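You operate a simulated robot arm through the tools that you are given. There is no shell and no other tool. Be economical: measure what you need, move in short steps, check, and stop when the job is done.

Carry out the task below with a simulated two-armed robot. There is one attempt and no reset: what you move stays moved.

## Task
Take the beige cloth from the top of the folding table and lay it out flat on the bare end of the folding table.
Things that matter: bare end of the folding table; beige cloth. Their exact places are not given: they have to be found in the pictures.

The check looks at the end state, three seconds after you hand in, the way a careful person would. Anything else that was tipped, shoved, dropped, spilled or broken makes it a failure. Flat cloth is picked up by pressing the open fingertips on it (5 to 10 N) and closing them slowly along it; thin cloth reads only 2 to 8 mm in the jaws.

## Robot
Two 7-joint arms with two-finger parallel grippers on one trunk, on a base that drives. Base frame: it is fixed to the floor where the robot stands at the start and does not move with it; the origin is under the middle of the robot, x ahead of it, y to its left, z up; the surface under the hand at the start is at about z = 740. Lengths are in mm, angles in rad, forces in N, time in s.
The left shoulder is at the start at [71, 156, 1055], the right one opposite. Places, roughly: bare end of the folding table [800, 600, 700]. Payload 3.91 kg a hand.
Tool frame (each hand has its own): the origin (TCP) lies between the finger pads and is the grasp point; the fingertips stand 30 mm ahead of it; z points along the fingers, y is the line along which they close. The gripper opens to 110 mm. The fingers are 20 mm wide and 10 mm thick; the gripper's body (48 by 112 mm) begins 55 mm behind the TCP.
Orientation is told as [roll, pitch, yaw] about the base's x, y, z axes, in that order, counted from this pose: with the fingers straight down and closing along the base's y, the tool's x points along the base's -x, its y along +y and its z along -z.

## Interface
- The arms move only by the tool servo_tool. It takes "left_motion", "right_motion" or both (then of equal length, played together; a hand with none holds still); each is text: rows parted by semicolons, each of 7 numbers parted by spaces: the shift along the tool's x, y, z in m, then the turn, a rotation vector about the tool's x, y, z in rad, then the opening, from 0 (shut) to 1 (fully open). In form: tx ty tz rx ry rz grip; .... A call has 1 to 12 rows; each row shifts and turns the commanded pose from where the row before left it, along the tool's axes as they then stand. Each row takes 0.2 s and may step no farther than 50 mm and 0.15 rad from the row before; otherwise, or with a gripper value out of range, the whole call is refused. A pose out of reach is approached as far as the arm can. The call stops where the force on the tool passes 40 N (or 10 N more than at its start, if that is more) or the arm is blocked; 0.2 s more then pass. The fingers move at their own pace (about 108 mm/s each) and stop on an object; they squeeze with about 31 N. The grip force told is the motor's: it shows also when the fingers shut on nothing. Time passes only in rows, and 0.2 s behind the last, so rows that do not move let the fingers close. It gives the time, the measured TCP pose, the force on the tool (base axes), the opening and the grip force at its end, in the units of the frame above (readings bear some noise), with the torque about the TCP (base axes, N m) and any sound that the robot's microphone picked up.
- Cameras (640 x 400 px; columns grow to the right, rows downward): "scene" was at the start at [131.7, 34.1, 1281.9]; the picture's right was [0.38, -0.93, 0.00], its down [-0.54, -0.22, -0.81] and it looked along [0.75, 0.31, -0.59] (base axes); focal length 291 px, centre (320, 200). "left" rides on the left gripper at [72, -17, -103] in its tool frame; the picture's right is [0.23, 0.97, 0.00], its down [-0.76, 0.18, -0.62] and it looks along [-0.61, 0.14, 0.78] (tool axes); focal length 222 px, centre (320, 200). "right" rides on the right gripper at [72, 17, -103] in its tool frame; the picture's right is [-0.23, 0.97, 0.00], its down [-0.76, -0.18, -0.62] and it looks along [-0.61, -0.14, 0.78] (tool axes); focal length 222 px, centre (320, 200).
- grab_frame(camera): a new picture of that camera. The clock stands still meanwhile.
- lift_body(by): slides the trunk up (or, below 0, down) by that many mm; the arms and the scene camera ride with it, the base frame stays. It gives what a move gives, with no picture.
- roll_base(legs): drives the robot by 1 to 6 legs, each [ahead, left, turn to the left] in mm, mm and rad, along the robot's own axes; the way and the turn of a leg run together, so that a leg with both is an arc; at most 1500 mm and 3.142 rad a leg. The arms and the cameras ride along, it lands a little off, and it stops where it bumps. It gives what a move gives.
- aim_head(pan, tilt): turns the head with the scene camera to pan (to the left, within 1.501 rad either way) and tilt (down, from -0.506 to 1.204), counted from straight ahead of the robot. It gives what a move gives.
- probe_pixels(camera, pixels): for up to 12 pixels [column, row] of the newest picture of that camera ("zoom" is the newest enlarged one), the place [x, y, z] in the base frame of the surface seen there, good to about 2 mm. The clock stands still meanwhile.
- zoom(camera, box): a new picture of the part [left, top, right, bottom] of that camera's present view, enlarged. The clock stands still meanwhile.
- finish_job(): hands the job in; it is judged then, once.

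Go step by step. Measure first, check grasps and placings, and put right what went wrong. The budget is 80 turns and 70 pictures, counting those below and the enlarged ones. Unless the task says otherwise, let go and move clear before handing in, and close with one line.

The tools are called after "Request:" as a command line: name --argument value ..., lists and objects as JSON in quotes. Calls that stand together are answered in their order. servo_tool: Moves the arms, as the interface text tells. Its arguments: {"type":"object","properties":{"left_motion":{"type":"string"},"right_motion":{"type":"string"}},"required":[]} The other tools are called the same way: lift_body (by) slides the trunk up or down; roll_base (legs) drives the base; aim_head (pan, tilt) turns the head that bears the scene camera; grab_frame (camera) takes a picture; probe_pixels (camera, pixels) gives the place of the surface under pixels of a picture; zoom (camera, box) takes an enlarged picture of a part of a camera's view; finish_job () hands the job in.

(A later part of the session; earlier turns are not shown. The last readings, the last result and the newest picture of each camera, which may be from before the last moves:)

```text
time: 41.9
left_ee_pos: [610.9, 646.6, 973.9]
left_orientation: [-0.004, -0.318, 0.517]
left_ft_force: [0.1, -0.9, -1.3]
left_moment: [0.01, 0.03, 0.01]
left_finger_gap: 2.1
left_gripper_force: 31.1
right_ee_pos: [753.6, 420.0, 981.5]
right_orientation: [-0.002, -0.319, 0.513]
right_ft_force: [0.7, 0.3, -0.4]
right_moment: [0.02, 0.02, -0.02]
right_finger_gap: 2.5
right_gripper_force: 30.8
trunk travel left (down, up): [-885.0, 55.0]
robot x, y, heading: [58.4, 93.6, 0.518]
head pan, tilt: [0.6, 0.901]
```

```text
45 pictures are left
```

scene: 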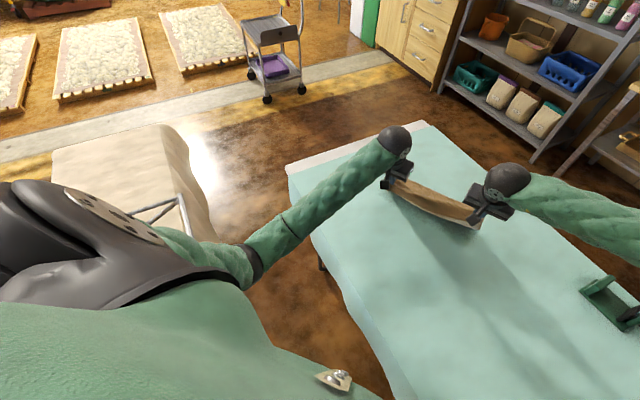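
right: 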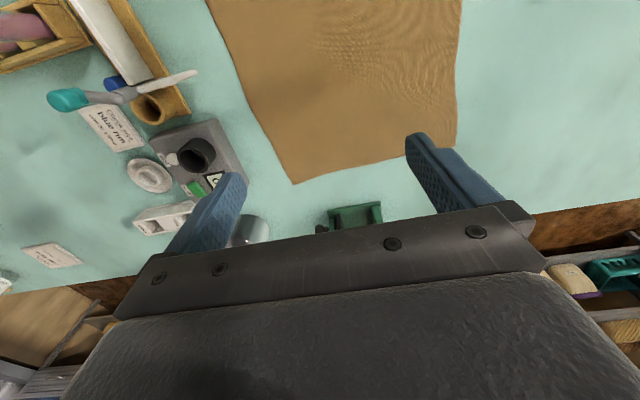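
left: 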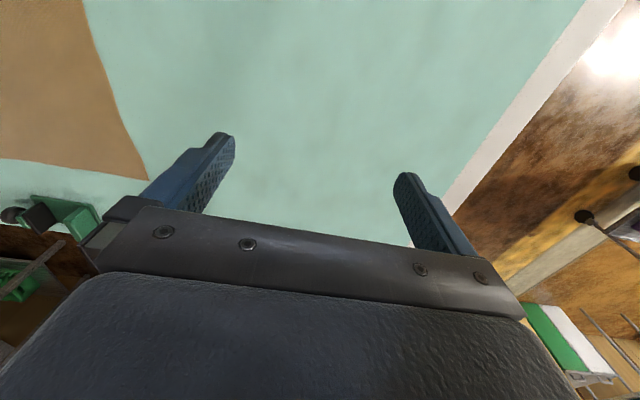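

Elbow is free, heading back to 0.518, rack unmoved. I look at how the cloth hangs now.

Request:
aim_head --pan 0.2 --tilt 0.8

Request:
grab_frame --camera "scene"

Request:
grab_frame --camera "left"

```text
time: 42.8
left_ee_pos: [612.2, 645.8, 973.7]
left_orientation: [-0.005, -0.318, 0.517]
left_ft_force: [-0.9, 0.6, -0.5]
left_moment: [0.03, -0.02, -0.03]
left_finger_gap: 2.1
left_gripper_force: 31.2
right_ee_pos: [752.8, 420.5, 981.6]
right_orientation: [-0.001, -0.319, 0.514]
right_ft_force: [0.4, -0.1, -0.3]
right_moment: [0.01, 0.02, -0.01]
right_finger_gap: 2.5
right_gripper_force: 30.8
trunk travel left (down, up): [-885.0, 55.0]
robot x, y, heading: [64.4, 90.0, 0.521]
head pan, tilt: [0.201, 0.799]
```

```text
44 pictures are left
```

scene: 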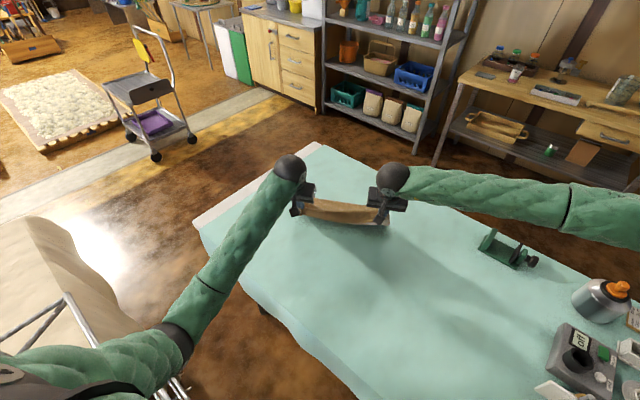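

```text
43 pictures are left
```

left: 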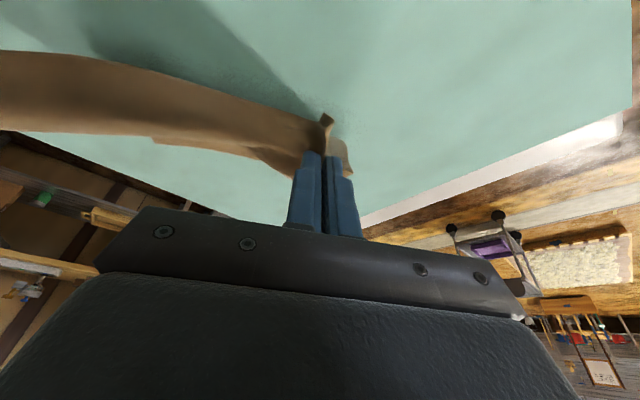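

The cloth is bunched forward of the hands. I'll re-extend high (trunk stays up, so the elbow stays clear of the rack) and lay again.

Request:
servo_tool --left_motion "-0.0410 0 -0.0100 0 -0.075 0 0;-0.0416 0 -0.0069 0 -0.075 0 0;-0.0420 0 -0.0037 0 -0.075 0 0;-0.0422 0 -0.0006 0 -0.075 0 0;-0.0421 0 0.0026 0 -0.075 0 0;-0.0418 0 0.0058 0 -0.075 0 0;-0.0413 0 0.0089 0 -0.075 0 0;-0.0405 0 0.0119 0 -0.075 0 0;0 0 0 0 0 0 0;0 0 0 0 0 0 0;0 0 0 0 0 0 0" --right_motion "-0.0410 0 -0.0100 0 -0.075 0 0;-0.0416 0 -0.0069 0 -0.075 0 0;-0.0420 0 -0.0037 0 -0.075 0 0;-0.0422 0 -0.0006 0 -0.075 0 0;-0.0421 0 0.0026 0 -0.075 0 0;-0.0418 0 0.0058 0 -0.075 0 0;-0.0413 0 0.0089 0 -0.075 0 0;-0.0405 0 0.0119 0 -0.075 0 0;0 0 0 0 0 0 0;0 0 0 0 0 0 0;0 0 0 0 0 0 0"

Request:
grab_frame --camera "scene"

```text
time: 45.1
left_ee_pos: [864.7, 786.1, 1149.9]
left_orientation: [-0.007, -0.919, 0.521]
left_ft_force: [0.4, -0.1, -0.5]
left_moment: [0.01, 0.01, 0.0]
left_finger_gap: 1.9
left_gripper_force: 30.9
right_ee_pos: [1004.8, 558.7, 1162.7]
right_orientation: [-0.002, -0.919, 0.515]
right_ft_force: [-1.6, -0.1, -0.1]
right_moment: [0.04, -0.01, 0.02]
right_finger_gap: 2.4
right_gripper_force: 30.8
trunk travel left (down, up): [-885.0, 55.0]
robot x, y, heading: [62.7, 95.5, 0.516]
head pan, tilt: [0.201, 0.799]
```

```text
42 pictures are left
```

scene: 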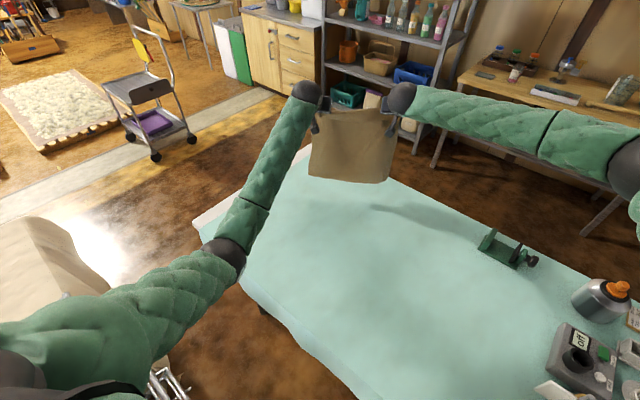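

Hanging well again, hands' mid (935,672,1156). I lower 70 mm and lay the first seven steps, then check the elbow.

Request:
servo_tool --left_motion "0.0278 0 0.0212 0 0 0 0;0.0278 0 0.0212 0 0 0 0;0.0419 0 -0.0071 0 0.06 0 0;0.0422 0 -0.0046 0 0.06 0 0;0.0424 0 -0.0020 0 0.06 0 0;0.0424 0 0.0005 0 0.06 0 0;0.0423 0 0.0031 0 0.06 0 0;0.0420 0 0.0056 0 0.06 0 0;0.0417 0 0.0081 0 0.06 0 0" --right_motion "0.0278 0 0.0212 0 0 0 0;0.0278 0 0.0212 0 0 0 0;0.0419 0 -0.0071 0 0.06 0 0;0.0422 0 -0.0046 0 0.06 0 0;0.0424 0 -0.0020 0 0.06 0 0;0.0424 0 0.0005 0 0.06 0 0;0.0423 0 0.0031 0 0.06 0 0;0.0420 0 0.0056 0 0.06 0 0;0.0417 0 0.0081 0 0.06 0 0"

Request:
grab_frame --camera "scene"

```text
time: 47.1
left_ee_pos: [675.6, 678.0, 880.8]
left_orientation: [-0.004, -0.498, 0.516]
left_ft_force: [-0.4, -0.3, -0.2]
left_moment: [-0.02, -0.02, -0.01]
left_finger_gap: 2.1
left_gripper_force: 31.4
right_ee_pos: [813.5, 451.7, 888.3]
right_orientation: [0.0, -0.498, 0.513]
right_ft_force: [0.3, 0.4, 0.2]
right_moment: [0.03, 0.03, 0.01]
right_finger_gap: 2.5
right_gripper_force: 31.1
trunk travel left (down, up): [-885.0, 55.0]
robot x, y, heading: [62.8, 93.5, 0.515]
head pan, tilt: [0.201, 0.799]
```

```text
41 pictures are left
```

scene: 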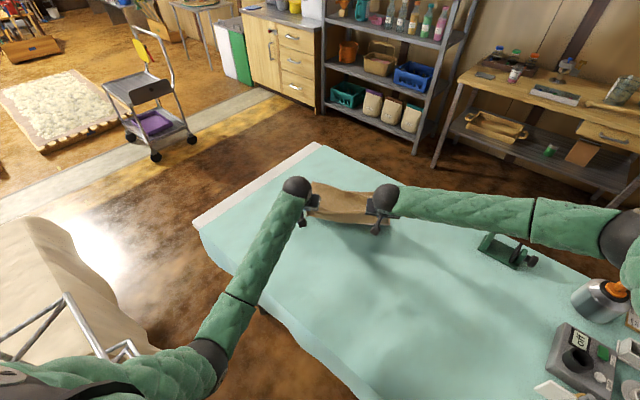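

Elbow is clear of the rack, base steady. Finish the lay.

Request:
servo_tool --left_motion "0.0411 0 0.0107 0 0.06 0 0;0.0405 0 0.0130 0 0.06 0 0;0.0396 0 0.0154 0 0.06 0 0;0 0 0 0 0 0 0" --right_motion "0.0411 0 0.0107 0 0.06 0 0;0.0405 0 0.0130 0 0.06 0 0;0.0396 0 0.0154 0 0.06 0 0;0 0 0 0 0 0 0"

Request:
zoom --camera "scene" --box '[190, 120, 450, 290]'

```text
time: 48.4
left_ee_pos: [620.2, 617.9, 802.3]
left_orientation: [-0.009, -0.33, 0.474]
left_ft_force: [0.2, -0.9, 1.4]
left_moment: [0.02, 0.03, -0.02]
left_finger_gap: 2.0
left_gripper_force: 31.4
right_ee_pos: [744.2, 387.5, 800.2]
right_orientation: [0.001, -0.317, 0.47]
right_ft_force: [-0.6, -0.2, 0.7]
right_moment: [0.04, 0.0, -0.01]
right_finger_gap: 2.6
right_gripper_force: 30.7
trunk travel left (down, up): [-885.0, 55.0]
robot x, y, heading: [64.7, 104.9, 0.477]
head pan, tilt: [0.201, 0.799]
stopped in row 4 (left hand): the arm was blocked; the commanded pose is now the measured one
```

```text
2.35 times, centred on (320, 205) of scene
```

zoom: 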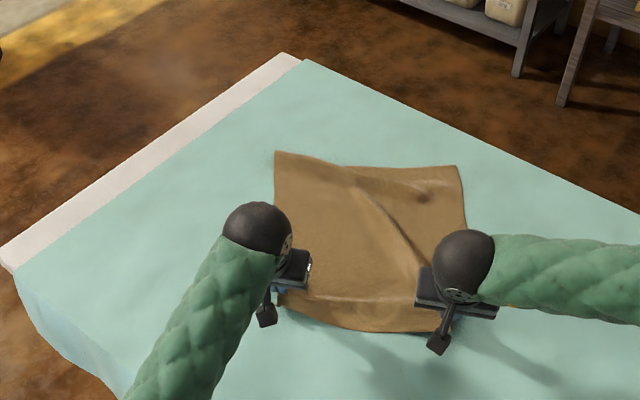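

The cloth is laid with a diagonal ripple; the left elbow touched the rack again at the end. I lower the hands ~26 mm while easing slightly outward to unload it.

Request:
servo_tool --left_motion "-0.0055 0 0.0155 0 0 0 0;-0.0055 0 0.0105 0 0 0 0;0 0 0 0 0 0 0" --right_motion "-0.0055 0 0.0155 0 0 0 0;-0.0055 0 0.0105 0 0 0 0;0 0 0 0 0 0 0"

Request:
zoom --camera "scene" --box '[190, 120, 450, 290]'

Request:
grab_frame --camera "scene"

```text
time: 49.1
left_ee_pos: [628.0, 630.2, 782.4]
left_orientation: [-0.01, -0.327, 0.476]
left_ft_force: [0.1, -0.3, 0.1]
left_moment: [0.01, 0.0, 0.0]
left_finger_gap: 2.1
left_gripper_force: 30.9
right_ee_pos: [756.4, 398.0, 780.7]
right_orientation: [0.0, -0.321, 0.472]
right_ft_force: [-2.0, 1.9, 6.2]
right_moment: [0.11, 0.08, -0.02]
right_finger_gap: 2.3
right_gripper_force: 31.0
trunk travel left (down, up): [-885.0, 55.0]
robot x, y, heading: [62.1, 105.2, 0.479]
head pan, tilt: [0.201, 0.799]
```

```text
2.35 times, centred on (320, 205) of scene
```

zoom: 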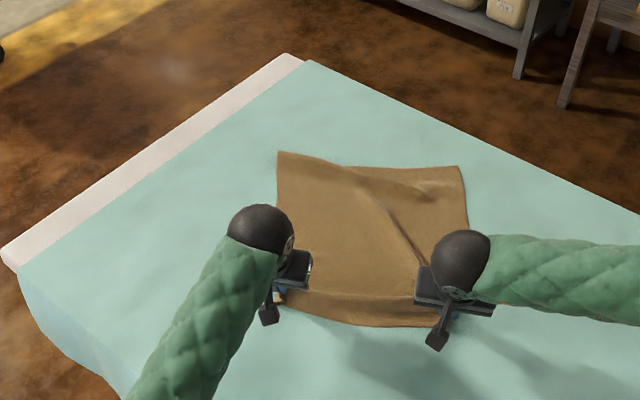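

```text
38 pictures are left
```

scene: 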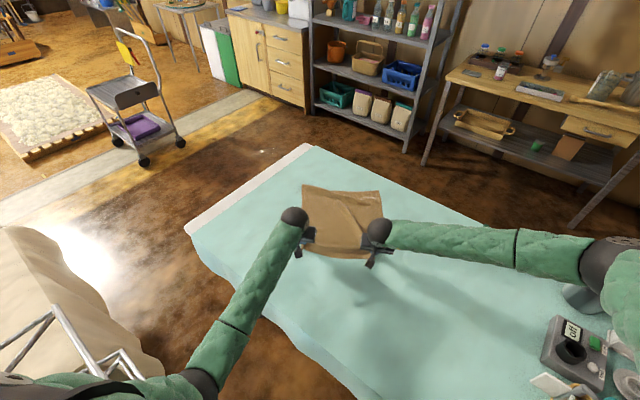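

Let me measure the ripple heights and cloth corners before releasing.

Request:
probe_pixels --camera "scene" --pixels '[[304, 186], [379, 192], [345, 188], [352, 210], [364, 225], [330, 210], [320, 235], [345, 235], [370, 205], [340, 256], [310, 244], [372, 198]]'

```text
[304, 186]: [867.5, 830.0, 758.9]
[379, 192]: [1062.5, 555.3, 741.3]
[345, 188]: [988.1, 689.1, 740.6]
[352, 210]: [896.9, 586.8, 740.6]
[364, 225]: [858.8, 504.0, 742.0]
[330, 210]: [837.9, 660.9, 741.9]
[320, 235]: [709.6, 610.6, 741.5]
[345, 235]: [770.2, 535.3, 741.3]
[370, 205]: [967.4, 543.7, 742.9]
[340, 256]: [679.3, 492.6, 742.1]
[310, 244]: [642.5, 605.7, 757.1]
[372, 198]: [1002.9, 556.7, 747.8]
```

Mostly flat (≈741) with ~35 mm slack on the left side and a curled far-left corner (759). I'll release gently, retreat along the fingers, then see what needs smoothing.

Request:
servo_tool --left_motion "0 0 0.006 0 0 0 0;0 0 0 0 0 0 0.15;0 0 0 0 0 0 0.25;0 0 0 0 0 0 0.25;0 0 -0.02 0 0 0 0.25;0 0 -0.04 0 0 0 0.25;0 0 -0.04 0 0 0 0.25;0 0 -0.04 0 0 0 0.25" --right_motion "0 0 0 0 0 0 0;0 0 0 0 0 0 0.15;0 0 0 0 0 0 0.25;0 0 0 0 0 0 0.25;0 0 -0.02 0 0 0 0.25;0 0 -0.04 0 0 0 0.25;0 0 -0.04 0 0 0 0.25;0 0 -0.04 0 0 0 0.25"

Request:
grab_frame --camera "scene"

```text
time: 51.0
left_ee_pos: [597.2, 607.0, 907.2]
left_orientation: [-0.006, -0.325, 0.472]
left_ft_force: [0.3, 0.3, 0.0]
left_moment: [-0.01, 0.0, -0.03]
left_finger_gap: 27.5
left_gripper_force: 0.0
right_ee_pos: [723.7, 375.3, 913.0]
right_orientation: [0.003, -0.315, 0.467]
right_ft_force: [-0.2, -0.9, -0.6]
right_moment: [-0.01, 0.0, 0.0]
right_finger_gap: 27.4
right_gripper_force: 0.0
trunk travel left (down, up): [-885.0, 55.0]
robot x, y, heading: [65.8, 105.3, 0.471]
head pan, tilt: [0.201, 0.799]
```

```text
37 pictures are left
```

scene: 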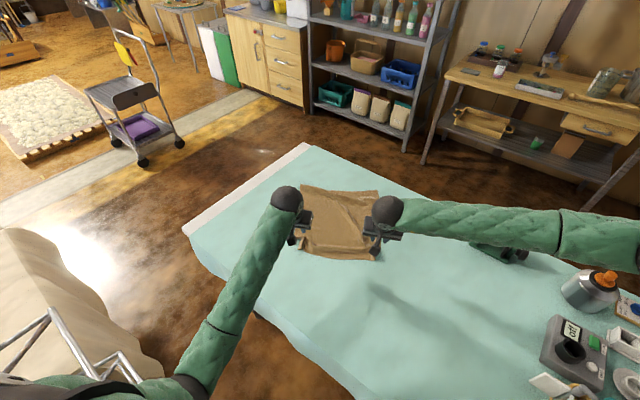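

Released cleanly. I turn the base right 0.2 rad to free the left elbow from the rack and get a view of the whole cloth.

Request:
lift_body --by 50

Request:
roll_base --legs '[[0, -20, -0.2]]'

Request:
aim_head --pan 0.5 --tilt 0.8

Request:
grab_frame --camera "scene"

```text
time: 51.9
left_ee_pos: [604.5, 611.2, 957.7]
left_orientation: [-0.005, -0.324, 0.464]
left_ft_force: [-0.4, -0.4, -0.5]
left_moment: [0.0, 0.02, -0.01]
left_finger_gap: 27.3
left_gripper_force: 0.1
right_ee_pos: [728.0, 374.8, 958.8]
right_orientation: [0.0, -0.309, 0.462]
right_ft_force: [0.3, -0.2, 0.3]
right_moment: [-0.01, 0.03, -0.03]
right_finger_gap: 27.5
right_gripper_force: 0.0
trunk travel left (down, up): [-935.0, 5.0]
robot x, y, heading: [58.6, 104.5, 0.46]
head pan, tilt: [0.201, 0.799]
```

```text
time: 53.0
left_ee_pos: [686.7, 478.1, 957.0]
left_orientation: [-0.005, -0.325, 0.276]
left_ft_force: [1.0, 0.2, 0.1]
left_moment: [0.01, 0.01, 0.02]
left_finger_gap: 27.6
left_gripper_force: 0.0
right_ee_pos: [768.2, 224.4, 963.0]
right_orientation: [0.0, -0.317, 0.274]
right_ft_force: [0.7, 0.1, 0.5]
right_moment: [0.02, 0.05, 0.0]
right_finger_gap: 27.4
right_gripper_force: 0.0
trunk travel left (down, up): [-935.0, 5.0]
robot x, y, heading: [63.0, 85.2, 0.279]
head pan, tilt: [0.201, 0.799]
```

```text
time: 53.8
left_ee_pos: [686.0, 480.0, 958.8]
left_orientation: [-0.009, -0.326, 0.277]
left_ft_force: [-0.4, -0.3, -0.4]
left_moment: [0.04, -0.02, 0.02]
left_finger_gap: 27.6
left_gripper_force: 0.1
right_ee_pos: [766.4, 225.0, 966.1]
right_orientation: [-0.001, -0.32, 0.275]
right_ft_force: [0.2, -0.2, -0.2]
right_moment: [-0.01, -0.02, -0.04]
right_finger_gap: 27.4
right_gripper_force: 0.0
trunk travel left (down, up): [-935.0, 5.0]
robot x, y, heading: [68.4, 84.7, 0.272]
head pan, tilt: [0.499, 0.799]
```

```text
36 pictures are left
```

scene: 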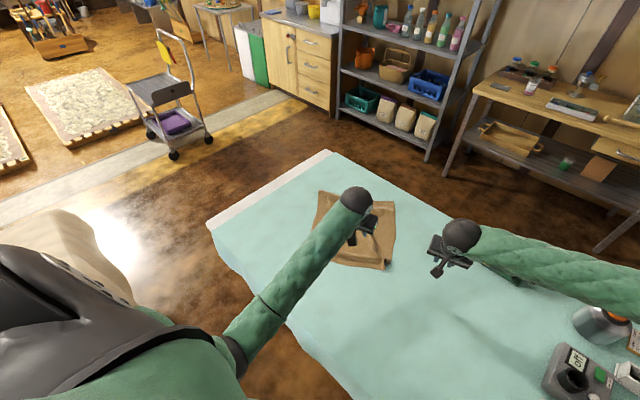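

The left hand hides the cloth; I use the left wrist camera.

Request:
grab_frame --camera "left"

Request:
zoom --camera "scene" --box '[280, 160, 440, 290]'

```text
35 pictures are left
```

left: 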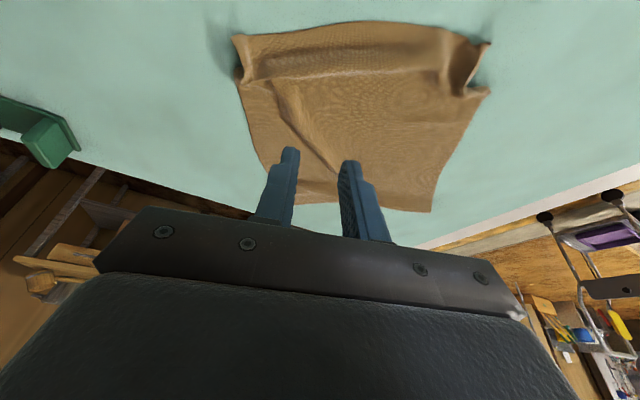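

```text
3.08 times, centred on (360, 225) of scene
```

zoom: 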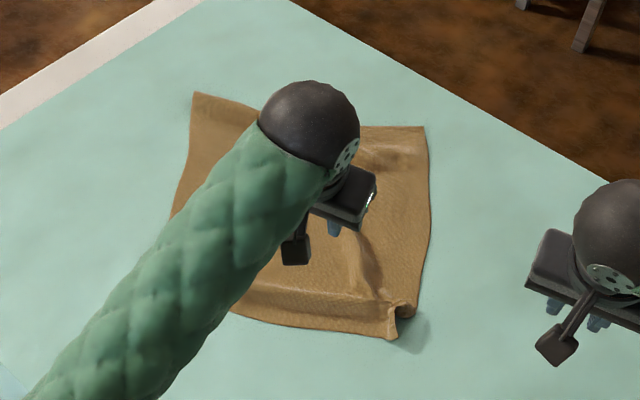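

The near corners are bunched, with a ridge along the near edge and a diagonal ripple. I probe the corners and ridges in the left view.

Request:
probe_pixels --camera "left" --pixels '[[488, 45], [486, 90], [236, 40], [430, 208], [300, 110], [360, 25], [445, 60], [360, 75], [465, 90], [265, 160], [245, 80], [440, 85]]'

```text
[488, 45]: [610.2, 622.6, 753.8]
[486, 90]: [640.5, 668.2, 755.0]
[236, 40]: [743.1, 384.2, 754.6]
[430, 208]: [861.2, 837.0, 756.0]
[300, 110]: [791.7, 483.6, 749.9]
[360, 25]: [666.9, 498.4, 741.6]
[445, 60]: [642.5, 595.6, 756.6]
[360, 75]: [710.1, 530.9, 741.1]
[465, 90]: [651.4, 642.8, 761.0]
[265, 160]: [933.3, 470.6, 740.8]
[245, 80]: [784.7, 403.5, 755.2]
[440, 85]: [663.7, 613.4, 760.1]
```

Ripples are up to 20 mm; I'll regrasp both near corners, pull back/apart and release by spreading the pressed fingers. First move the base 85 mm right for elbow room and set the hands vertical, yaw ≈0.55.

Request:
roll_base --legs '[[-23, -82, 0]]'

Request:
servo_tool --left_motion "0 0 0 0 0.108 0 0.4;0 0 0 0 0.108 0 0.4;0 0 0 0 0.108 0 0.4;0 0 0 0 0 -0.14 0.4;0 0 0 0 0 -0.14 0.4;0 0 0 0 0 0 0.4" --right_motion "0 0 0 0 0.108 0 0.4;0 0 0 0 0.108 0 0.4;0 0 0 0 0.108 0 0.4;0 0 0 0 0 -0.14 0.4;0 0 0 0 0 -0.14 0.4;0 0 0 0 0 0 0.4"

Request:
grab_frame --camera "scene"

```text
time: 54.9
left_ee_pos: [687.0, 391.5, 958.5]
left_orientation: [-0.007, -0.327, 0.276]
left_ft_force: [1.1, 0.3, -0.8]
left_moment: [0.0, 0.01, 0.03]
left_finger_gap: 27.7
left_gripper_force: 0.0
right_ee_pos: [767.1, 136.6, 965.4]
right_orientation: [-0.001, -0.32, 0.272]
right_ft_force: [-0.5, 0.5, 1.1]
right_moment: [0.04, 0.02, 0.03]
right_finger_gap: 27.2
right_gripper_force: 0.1
trunk travel left (down, up): [-935.0, 5.0]
robot x, y, heading: [67.2, 2.3, 0.277]
head pan, tilt: [0.499, 0.799]
```

```text
time: 56.3
left_ee_pos: [688.1, 393.0, 957.4]
left_orientation: [-0.007, 0.0, 0.556]
left_ft_force: [0.2, 0.1, 0.2]
left_moment: [0.0, 0.0, 0.01]
left_finger_gap: 44.0
left_gripper_force: 0.0
right_ee_pos: [767.4, 139.3, 963.4]
right_orientation: [-0.002, 0.005, 0.552]
right_ft_force: [-0.4, 0.9, -0.1]
right_moment: [0.0, -0.01, -0.01]
right_finger_gap: 43.7
right_gripper_force: 0.0
trunk travel left (down, up): [-935.0, 5.0]
robot x, y, heading: [67.9, 1.7, 0.267]
head pan, tilt: [0.499, 0.799]
```

```text
33 pictures are left
```

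scene: 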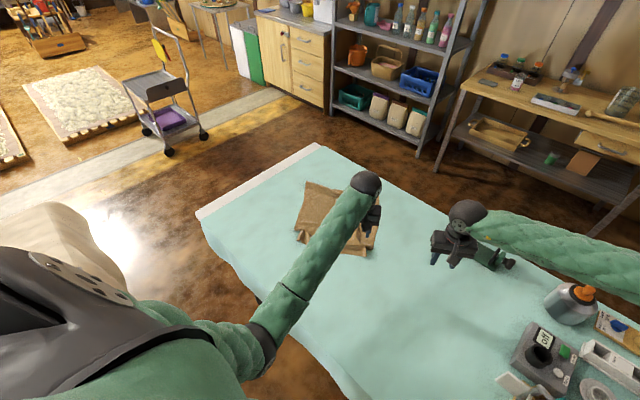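

Moving both hands above the near corners.

Request:
servo_tool --left_motion "-0.0103 0.0291 0.0159 0 0 0 0.4;-0.0103 0.0291 0.0159 0 0 0 0.4;-0.0103 0.0291 0.0159 0 0 0 0.4;-0.0103 0.0291 0.0159 0 0 0 0.4;-0.0103 0.0291 0.0159 0 0 0 0.4;-0.0103 0.0291 0.0159 0 0 0 0.4;-0.0103 0.0291 0.0159 0 0 0 0.4;-0.0103 0.0291 0.0159 0 0 0 0.4;0 0 0 0 0 0 0.4" --right_motion "-0.0167 0.0283 0.0166 0 0 0 0.4;-0.0167 0.0283 0.0166 0 0 0 0.4;-0.0167 0.0283 0.0166 0 0 0 0.4;-0.0167 0.0283 0.0166 0 0 0 0.4;-0.0167 0.0283 0.0166 0 0 0 0.4;-0.0167 0.0283 0.0166 0 0 0 0.4;-0.0167 0.0283 0.0166 0 0 0 0.4;-0.0167 0.0283 0.0166 0 0 0 0.4;0 0 0 0 0 0 0.4"

Request:
zoom --camera "scene" --box '[260, 150, 440, 280]'

Request:
grab_frame --camera "left"

Request:
grab_frame --camera "right"

```text
time: 58.3
left_ee_pos: [632.8, 632.2, 830.5]
left_orientation: [-0.008, 0.0, 0.554]
left_ft_force: [0.6, 0.5, 0.3]
left_moment: [0.0, 0.04, 0.0]
left_finger_gap: 44.1
left_gripper_force: 0.2
right_ee_pos: [764.3, 402.3, 832.0]
right_orientation: [0.003, 0.004, 0.552]
right_ft_force: [-0.2, 0.2, -0.1]
right_moment: [0.06, 0.01, -0.03]
right_finger_gap: 44.0
right_gripper_force: 0.1
trunk travel left (down, up): [-935.0, 5.0]
robot x, y, heading: [71.7, 0.8, 0.276]
head pan, tilt: [0.499, 0.799]
```

```text
3.08 times, centred on (350, 215) of scene
```

zoom: 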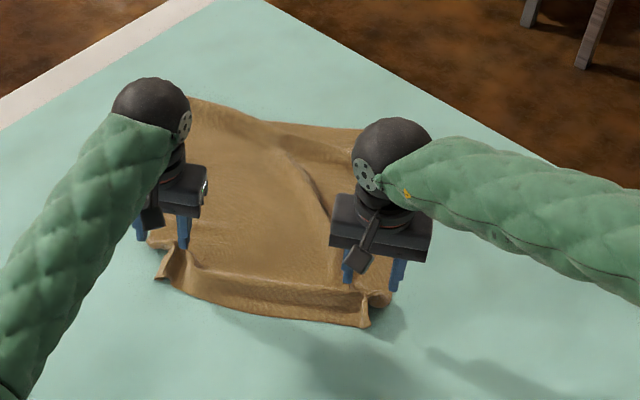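

```text
31 pictures are left
```

left: 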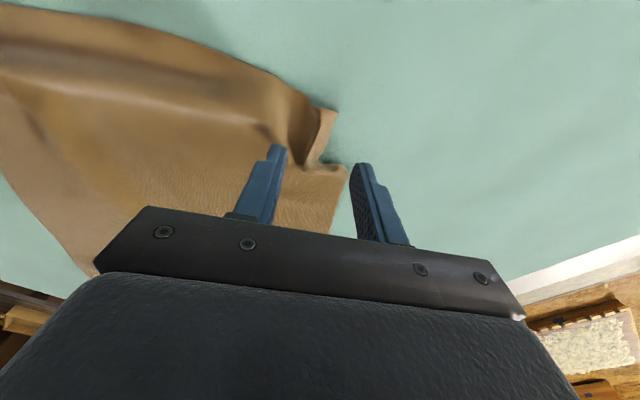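

```text
30 pictures are left
```

right: 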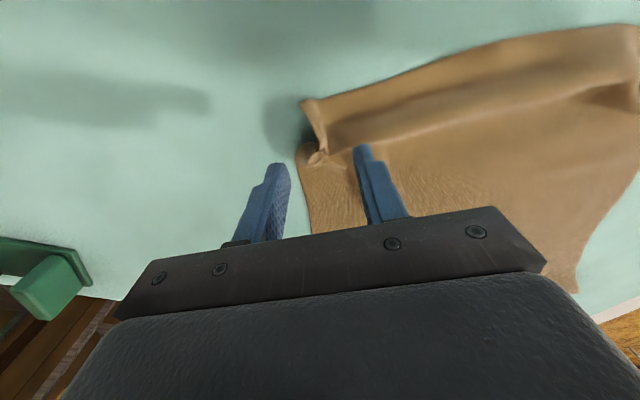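

Both hands sit slightly outside the near corners. I shift them inward/toward me and descend to the cloth.

Request:
servo_tool --left_motion "0.008 -0.02 0 0 0 0 0.4;0 0 0.018 0 0 0 0.4;0 0 0.018 0 0 0 0.4;0 0 0.014 0 0 0 0.4;0 0 0.006 0 0 0 0.4;0 0 0 0 0 0 0.4" --right_motion "0.014 0.0215 0 0 0 0 0.4;0 0 0.018 0 0 0 0.4;0 0 0.018 0 0 0 0.4;0 0 0.014 0 0 0 0.4;0 0 0.007 0 0 0 0.4;0 0 0 0 0 0 0.4"

Request:
zoom --camera "scene" --box '[260, 150, 440, 280]'

```text
time: 59.7
left_ee_pos: [637.6, 612.9, 773.1]
left_orientation: [-0.007, 0.0, 0.552]
left_ft_force: [0.4, -0.8, -0.2]
left_moment: [0.01, 0.01, 0.01]
left_finger_gap: 43.9
left_gripper_force: 0.1
right_ee_pos: [738.2, 411.0, 774.9]
right_orientation: [-0.001, 0.006, 0.551]
right_ft_force: [0.2, -0.1, 0.5]
right_moment: [-0.01, 0.01, 0.01]
right_finger_gap: 44.3
right_gripper_force: 0.3
trunk travel left (down, up): [-935.0, 5.0]
robot x, y, heading: [68.4, 2.2, 0.273]
head pan, tilt: [0.499, 0.799]
```

```text
3.08 times, centred on (350, 215) of scene
```

zoom: 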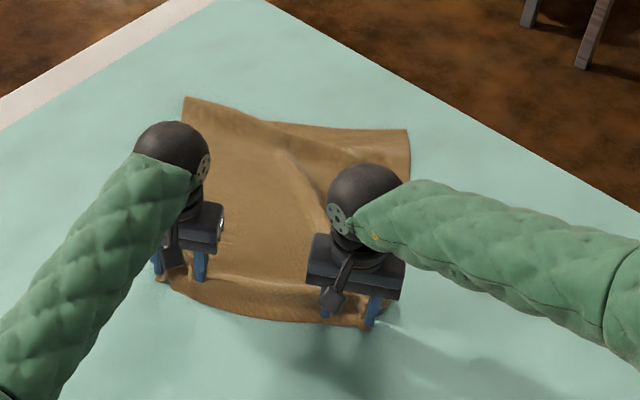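

Positions look right; press lightly and close slowly.

Request:
servo_tool --left_motion "0 0 0.0018 0 0 0 0.4;0 0 0 0 0 0 0.36;0 0 0 0 0 0 0.32;0 0 0 0 0 0 0.28;0 0 0 0 0 0 0.24;0 0 0 0 0 0 0.2;0 0 0 0 0 0 0.16;0 0 0 0 0 0 0.12;0 0 0 0 0 0 0.08;0 0 0 0 0 0 0.04;0 0 0 0 0 0 0;0 0 0 0 0 0 0" --right_motion "0 0 0.0033 0 0 0 0.4;0 0 0 0 0 0 0.36;0 0 0 0 0 0 0.32;0 0 0 0 0 0 0.28;0 0 0 0 0 0 0.24;0 0 0 0 0 0 0.2;0 0 0 0 0 0 0.16;0 0 0 0 0 0 0.12;0 0 0 0 0 0 0.08;0 0 0 0 0 0 0.04;0 0 0 0 0 0 0;0 0 0 0 0 0 0"

Request:
zoom --camera "scene" --box '[260, 150, 440, 280]'

```text
time: 62.3
left_ee_pos: [637.4, 611.7, 772.7]
left_orientation: [-0.01, -0.004, 0.552]
left_ft_force: [3.2, -4.0, 4.2]
left_moment: [-0.09, -0.06, 0.1]
left_finger_gap: 3.7
left_gripper_force: 31.3
right_ee_pos: [737.0, 411.3, 772.7]
right_orientation: [0.001, 0.004, 0.552]
right_ft_force: [-2.3, 5.1, 12.2]
right_moment: [0.06, 0.02, 0.05]
right_finger_gap: 2.7
right_gripper_force: 30.9
trunk travel left (down, up): [-935.0, 5.0]
robot x, y, heading: [69.4, -1.9, 0.276]
head pan, tilt: [0.499, 0.799]
```

```text
3.08 times, centred on (350, 215) of scene
```

zoom: 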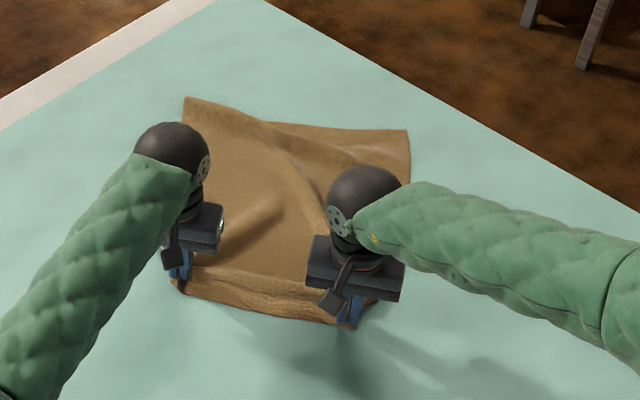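

Both gripped (3.7, 2.7 mm). Lift 5 mm and pull 40 mm toward me while spreading 25 mm each.

Request:
servo_tool --left_motion "0 0 -0.005 0 0 0 0;0.008 0.005 0 0 0 0 0;0.008 0.005 0 0 0 0 0;0.008 0.005 0 0 0 0 0;0.008 0.005 0 0 0 0 0;0.008 0.005 0 0 0 0 0;0 0 0 0 0 0 0" --right_motion "0 0 -0.005 0 0 0 0;0.008 -0.005 0 0 0 0 0;0.008 -0.005 0 0 0 0 0;0.008 -0.005 0 0 0 0 0;0.008 -0.005 0 0 0 0 0;0.008 -0.005 0 0 0 0 0;0 0 0 0 0 0 0"

Request:
zoom --camera "scene" --box '[260, 150, 440, 280]'

```text
time: 63.4
left_ee_pos: [610.4, 604.1, 776.7]
left_orientation: [-0.018, 0.0, 0.548]
left_ft_force: [13.4, -22.6, -0.1]
left_moment: [-0.7, -0.42, 0.29]
left_finger_gap: 5.1
left_gripper_force: 31.0
right_ee_pos: [716.7, 389.1, 779.7]
right_orientation: [0.01, 0.006, 0.558]
right_ft_force: [-14.2, 22.2, -0.2]
right_moment: [0.66, 0.41, 0.21]
right_finger_gap: 3.0
right_gripper_force: 30.8
trunk travel left (down, up): [-935.0, 5.0]
robot x, y, heading: [72.1, 2.4, 0.277]
head pan, tilt: [0.499, 0.799]
stopped in row 5 (left hand): the force on the tool passed its limit at 41 N (the readings are from after the stop); the commanded pose is now the measured one
```

```text
3.08 times, centred on (350, 215) of scene
```

zoom: 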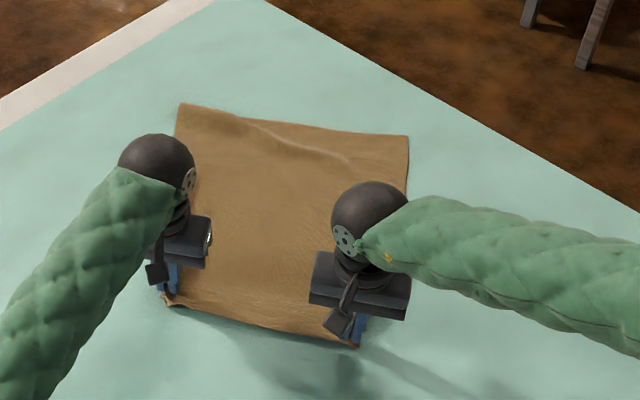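

Much flatter; the near edge is taut (22 N). I ease the spread a little and pull both back 20 mm more to take out the last far ripple.

Request:
servo_tool --left_motion "0 -0.002 0 0 0 0 0;0.005 0 0 0 0 0 0;0.005 0 0 0 0 0 0;0.005 0 0 0 0 0 0;0.005 0 0 0 0 0 0;0 0 0 0 0 0 0" --right_motion "0 0.002 0 0 0 0 0;0.005 0 0 0 0 0 0;0.005 0 0 0 0 0 0;0.005 0 0 0 0 0 0;0.005 0 0 0 0 0 0;0 0 0 0 0 0 0"

Request:
zoom --camera "scene" --box '[260, 150, 440, 280]'

```text
time: 64.8
left_ee_pos: [594.1, 593.8, 776.1]
left_orientation: [-0.013, 0.0, 0.55]
left_ft_force: [16.8, -26.9, -0.2]
left_moment: [-0.84, -0.49, 0.3]
left_finger_gap: 5.5
left_gripper_force: 30.7
right_ee_pos: [703.3, 377.9, 776.7]
right_orientation: [0.008, 0.005, 0.557]
right_ft_force: [-16.5, 27.4, -0.1]
right_moment: [0.85, 0.5, 0.29]
right_finger_gap: 3.1
right_gripper_force: 30.8
trunk travel left (down, up): [-935.0, 5.0]
robot x, y, heading: [67.1, 1.1, 0.271]
head pan, tilt: [0.499, 0.799]
```

```text
3.08 times, centred on (350, 215) of scene
```

zoom: 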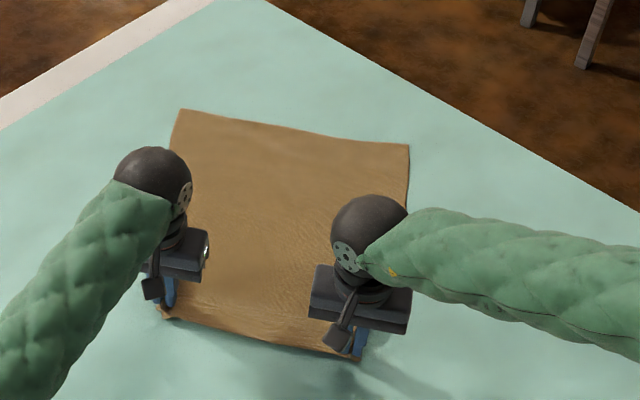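

The cloth is now flat. I ease the tension, press the tips down, and open slowly so the pinches spread out.

Request:
servo_tool --left_motion "0 -0.004 0.0025 0 0 0 0;0 -0.002 0.0025 0 0 0 0;0 0 0 0 0 0 0.05;0 0 0 0 0 0 0.1;0 0 0 0 0 0 0.15;0 0 0 0 0 0 0.2;0 0 0 0 0 0 0.25;0 0 0 0 0 0 0.3;0 0 0 0 0 0 0.35;0 0 0 0 0 0 0.4;0 0 0 0 0 0 0.4" --right_motion "0 0.004 0.0025 0 0 0 0;0 0.002 0.0025 0 0 0 0;0 0 0 0 0 0 0.05;0 0 0 0 0 0 0.1;0 0 0 0 0 0 0.15;0 0 0 0 0 0 0.2;0 0 0 0 0 0 0.25;0 0 0 0 0 0 0.3;0 0 0 0 0 0 0.35;0 0 0 0 0 0 0.4;0 0 0 0 0 0 0.4"

Request:
zoom --camera "scene" --box '[260, 150, 440, 280]'

```text
time: 67.2
left_ee_pos: [597.8, 589.9, 772.3]
left_orientation: [-0.012, 0.0, 0.551]
left_ft_force: [4.3, -3.7, 12.7]
left_moment: [0.09, 0.02, 0.0]
left_finger_gap: 41.2
left_gripper_force: 0.1
right_ee_pos: [699.3, 383.2, 774.4]
right_orientation: [0.007, 0.005, 0.556]
right_ft_force: [0.3, 0.1, 0.5]
right_moment: [-0.02, 0.02, 0.01]
right_finger_gap: 44.0
right_gripper_force: 0.1
trunk travel left (down, up): [-935.0, 5.0]
robot x, y, heading: [68.0, 4.4, 0.272]
head pan, tilt: [0.499, 0.799]
```

```text
3.08 times, centred on (350, 215) of scene
```

zoom: 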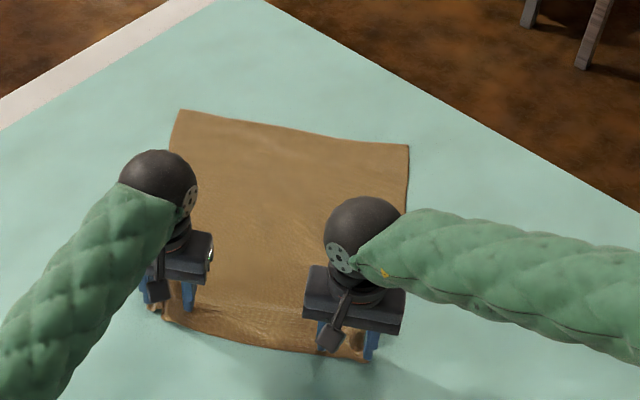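

Opened; now lift both straight up 130 mm and look with the wrist cameras.

Request:
servo_tool --left_motion "0 0 -0.015 0 0 0 0.4;0 0 -0.03 0 0 0 0.4;0 0 -0.04 0 0 0 0.4;0 0 -0.045 0 0 0 0.4;0 0 0 0 0 0 0.4" --right_motion "0 0 -0.015 0 0 0 0.4;0 0 -0.03 0 0 0 0.4;0 0 -0.04 0 0 0 0.4;0 0 -0.045 0 0 0 0.4;0 0 0 0 0 0 0.4"

Request:
grab_frame --camera "left"

Request:
grab_frame --camera "right"

```text
time: 68.4
left_ee_pos: [597.8, 591.4, 901.4]
left_orientation: [-0.012, 0.0, 0.55]
left_ft_force: [1.0, 0.5, -0.5]
left_moment: [0.0, -0.04, -0.01]
left_finger_gap: 43.8
left_gripper_force: 0.1
right_ee_pos: [701.4, 387.8, 902.0]
right_orientation: [0.005, 0.008, 0.555]
right_ft_force: [0.5, -0.1, 0.4]
right_moment: [0.0, 0.04, -0.01]
right_finger_gap: 44.4
right_gripper_force: 0.1
trunk travel left (down, up): [-935.0, 5.0]
robot x, y, heading: [68.5, 2.7, 0.276]
head pan, tilt: [0.499, 0.799]
```

```text
24 pictures are left
```

left: 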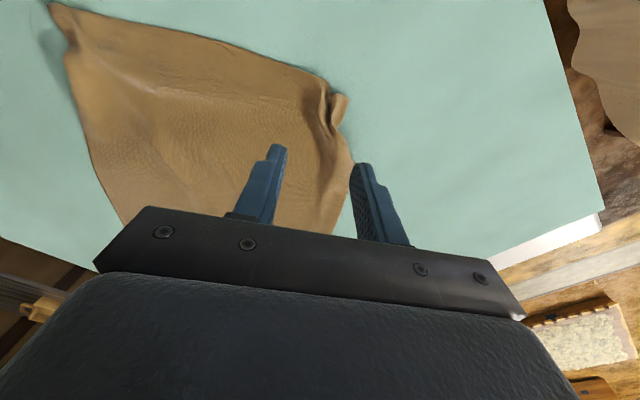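

```text
23 pictures are left
```

right: 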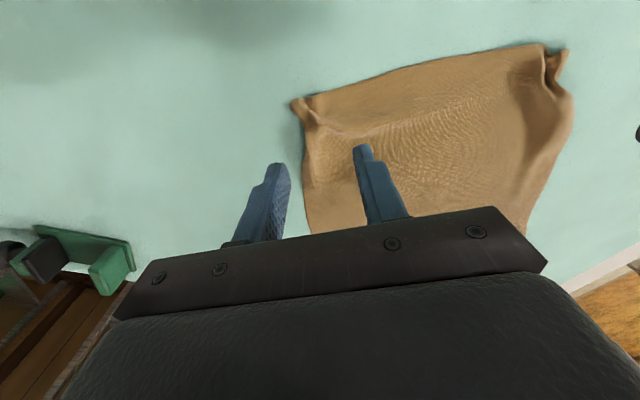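

Mostly flat; the near-left corner keeps a small fold at left-view (330,110)-(330,180). I measure it.

Request:
probe_pixels --camera "left" --pixels '[[345, 97], [325, 88], [333, 125], [330, 170], [348, 140], [350, 160], [315, 120], [322, 110], [300, 75], [65, 25], [280, 110], [335, 100]]'

Request:
zoom --camera "left" --box '[240, 50, 400, 200]'

```text
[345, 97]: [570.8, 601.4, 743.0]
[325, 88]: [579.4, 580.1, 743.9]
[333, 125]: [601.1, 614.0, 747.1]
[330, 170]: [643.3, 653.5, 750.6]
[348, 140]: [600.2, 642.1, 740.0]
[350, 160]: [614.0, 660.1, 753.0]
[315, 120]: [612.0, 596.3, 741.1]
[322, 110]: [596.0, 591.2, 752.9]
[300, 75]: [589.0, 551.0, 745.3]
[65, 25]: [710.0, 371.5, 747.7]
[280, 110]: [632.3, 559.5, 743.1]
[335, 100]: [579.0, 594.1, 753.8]
```

```text
2.67 times, centred on (320, 125) of left
```

zoom: 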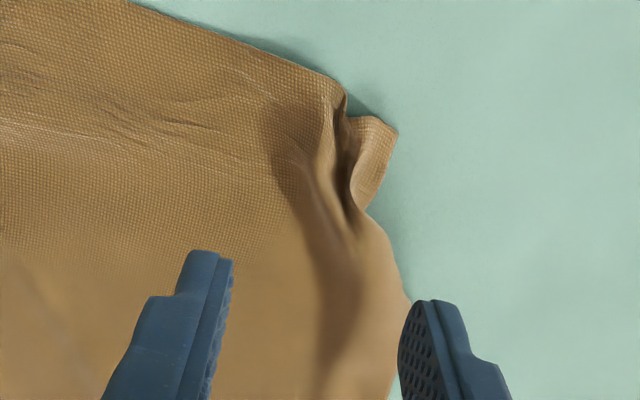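

The fold is ~12 mm high. I'll straddle it with the left fingers (gap 20), press, and move only the outer finger outward by opening while shifting.

Request:
servo_tool --left_motion "0.010 0.0063 0.03 0 0 0 0.18;0 0 0.04 0 0 0 0.18;0 0 0.035 0 0 0 0.18;0 0 0.018 0 0 0 0.18;0 0 0.004 0 0 0 0.18;0 0 0 0 0 0 0.18"

Request:
zoom --camera "left" --box '[220, 40, 420, 220]'

```text
time: 69.8
left_ee_pos: [584.1, 590.2, 775.5]
left_orientation: [-0.013, -0.001, 0.551]
left_ft_force: [-2.0, 0.0, 6.0]
left_moment: [0.04, 0.06, -0.03]
left_finger_gap: 20.4
left_gripper_force: 0.6
right_ee_pos: [700.7, 385.8, 901.9]
right_orientation: [0.005, 0.004, 0.556]
right_ft_force: [0.2, 0.8, 0.0]
right_moment: [-0.01, -0.01, 0.02]
right_finger_gap: 44.3
right_gripper_force: 0.1
trunk travel left (down, up): [-935.0, 5.0]
robot x, y, heading: [71.4, -2.3, 0.272]
head pan, tilt: [0.499, 0.799]
```

```text
2.22 times, centred on (320, 130) of left
```

zoom: 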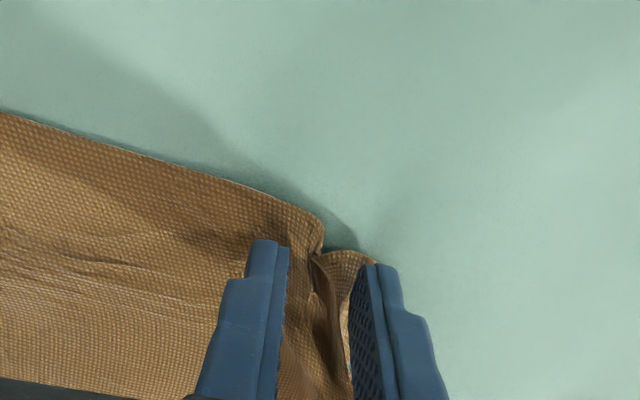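

The outer finger sits at the flap's very edge. I raise a bit, narrow the gap to ~9 mm, and press again, then spread outward.

Request:
servo_tool --left_motion "0 0 -0.012 0 0 0 0.18;0 -0.002 0 0 0 0 0.08;0 0 0 0 0 0 0.08;0 0 0.009 0 0 0 0.08;0 0 0.005 0 0 0 0.08;0 0.003 0 0 0 0 0.13;0 0.003 0 0 0 0 0.19;0 0.003 0 0 0 0 0.24;0 0.003 0 0 0 0 0.3;0 0.003 0 0 0 0 0.35;0 0.003 0 0 0 0 0.4;0 0 0 0 0 0 0.4"

Request:
zoom --camera "left" --box '[220, 40, 420, 220]'

```text
time: 72.4
left_ee_pos: [576.5, 603.2, 772.5]
left_orientation: [-0.013, 0.0, 0.55]
left_ft_force: [2.9, -2.5, 8.2]
left_moment: [0.1, 0.01, -0.01]
left_finger_gap: 41.8
left_gripper_force: 0.0
right_ee_pos: [700.1, 386.2, 904.1]
right_orientation: [0.006, 0.005, 0.556]
right_ft_force: [0.2, -0.2, -0.7]
right_moment: [0.02, 0.01, -0.02]
right_finger_gap: 44.0
right_gripper_force: 0.1
trunk travel left (down, up): [-935.0, 5.0]
robot x, y, heading: [69.3, 0.6, 0.28]
head pan, tilt: [0.499, 0.799]
```

```text
2.22 times, centred on (320, 130) of left
```

zoom: 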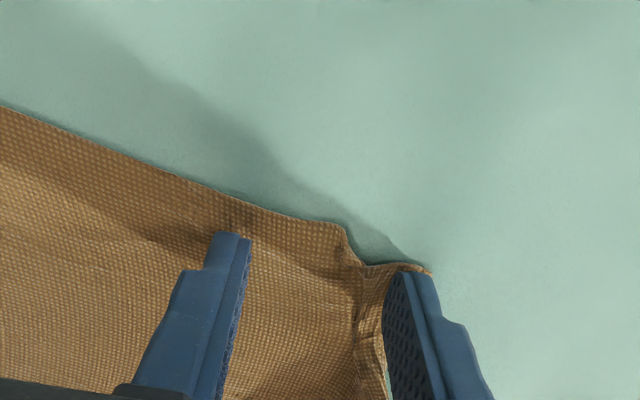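

It's unfolding: the flap moved out with the finger. Continue the same 24 mm more, then lift.

Request:
servo_tool --left_motion "0 0.003 0 0 0 0 0.46;0 0.003 0 0 0 0 0.51;0 0.003 0 0 0 0 0.57;0 0.003 0 0 0 0 0.62;0 0 0 0 0 0 0.62;0 0 -0.02 0 0 0 0.62;0 0 -0.04 0 0 0 0.62;0 0 -0.045 0 0 0 0.62;0 0 -0.045 0 0 0 0.62;0 0 0 0 0 0 0.62"

Request:
zoom --camera "left" --box '[60, 0, 420, 225]'

```text
time: 74.6
left_ee_pos: [569.5, 612.7, 920.3]
left_orientation: [-0.013, 0.0, 0.55]
left_ft_force: [0.2, 0.5, -0.1]
left_moment: [-0.01, -0.03, 0.0]
left_finger_gap: 68.3
left_gripper_force: 0.2
right_ee_pos: [701.7, 386.5, 903.3]
right_orientation: [0.006, 0.005, 0.556]
right_ft_force: [0.0, -0.6, 0.1]
right_moment: [0.0, 0.02, -0.01]
right_finger_gap: 44.1
right_gripper_force: 0.1
trunk travel left (down, up): [-935.0, 5.0]
robot x, y, heading: [68.6, 1.2, 0.276]
head pan, tilt: [0.499, 0.799]
```

```text
1.78 times, centred on (240, 112) of left
```

zoom: 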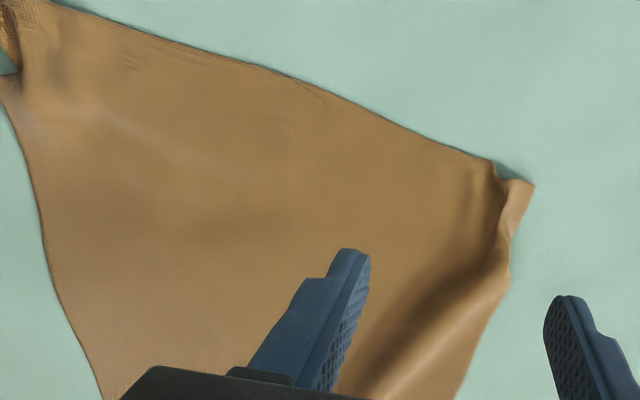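

Good improvement; only a soft ridge by the left side and a tiny flap remain. I swing the hands clear by turning the base right for a full view.

Request:
roll_base --legs '[[0, 0, -0.5]]'

Request:
aim_head --pan 0.95 --tilt 0.75

Request:
grab_frame --camera "scene"

```text
time: 76.4
left_ee_pos: [803.9, 297.0, 920.0]
left_orientation: [-0.012, 0.001, 0.049]
left_ft_force: [-0.4, 0.7, -0.3]
left_moment: [0.02, 0.0, 0.03]
left_finger_gap: 68.1
left_gripper_force: 0.1
right_ee_pos: [809.2, 35.7, 902.5]
right_orientation: [0.005, 0.005, 0.054]
right_ft_force: [-0.4, 0.0, 0.0]
right_moment: [-0.02, 0.04, -0.01]
right_finger_gap: 44.0
right_gripper_force: 0.0
trunk travel left (down, up): [-935.0, 5.0]
robot x, y, heading: [67.3, -1.9, -0.228]
head pan, tilt: [0.499, 0.799]
```

```text
time: 77.3
left_ee_pos: [802.9, 295.4, 920.6]
left_orientation: [-0.012, 0.0, 0.049]
left_ft_force: [0.1, 1.0, 0.1]
left_moment: [-0.03, 0.03, 0.01]
left_finger_gap: 68.2
left_gripper_force: 0.0
right_ee_pos: [808.6, 35.4, 902.7]
right_orientation: [0.005, 0.005, 0.055]
right_ft_force: [0.4, 1.1, -1.1]
right_moment: [0.0, -0.02, 0.04]
right_finger_gap: 43.9
right_gripper_force: 0.1
trunk travel left (down, up): [-935.0, 5.0]
robot x, y, heading: [71.1, 2.8, -0.223]
head pan, tilt: [0.949, 0.75]
```

```text
18 pictures are left
```

scene: 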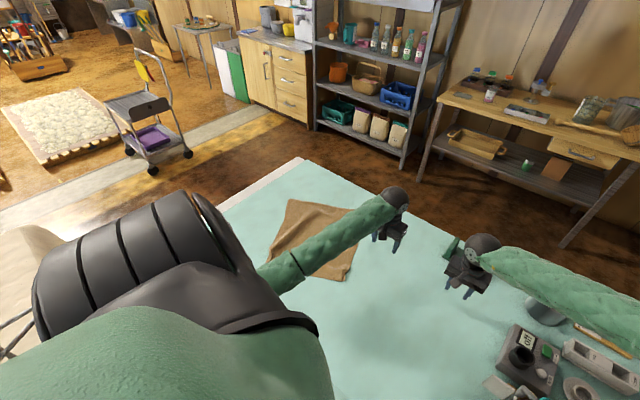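

Request:
zoom --camera "scene" --box '[250, 180, 400, 300]'

Request:
grab_frame --camera "left"

```text
3.33 times, centred on (325, 240) of scene
```

zoom: 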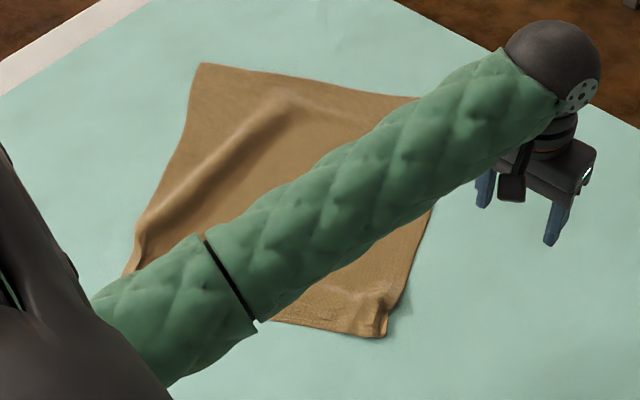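

```text
16 pictures are left
```

left: 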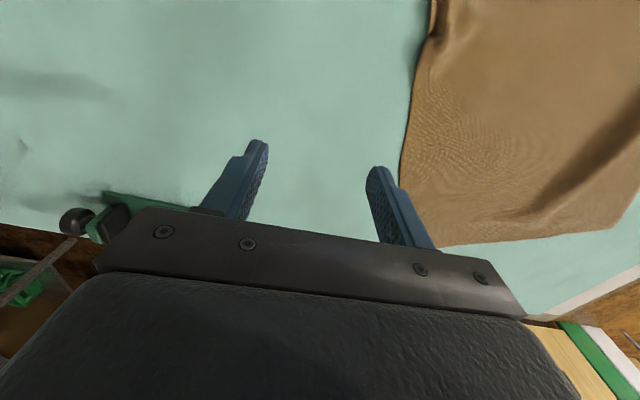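

A soft ridge runs from the near-left corner to the middle (zoom (150,220)-(285,105)). I measure its height.

Request:
probe_pixels --camera "zoom" --pixels '[[240, 140], [210, 165], [175, 195], [270, 110], [145, 225], [200, 68], [130, 270], [380, 330], [375, 300], [420, 97], [220, 200], [190, 150]]'

```text
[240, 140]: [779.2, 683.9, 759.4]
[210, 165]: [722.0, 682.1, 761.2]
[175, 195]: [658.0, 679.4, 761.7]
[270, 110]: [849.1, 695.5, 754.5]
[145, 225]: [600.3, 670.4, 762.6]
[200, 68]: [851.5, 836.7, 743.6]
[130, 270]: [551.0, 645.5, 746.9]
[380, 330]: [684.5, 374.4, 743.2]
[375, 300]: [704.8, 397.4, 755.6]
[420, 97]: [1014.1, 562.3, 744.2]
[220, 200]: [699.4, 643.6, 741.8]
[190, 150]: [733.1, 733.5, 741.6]
```

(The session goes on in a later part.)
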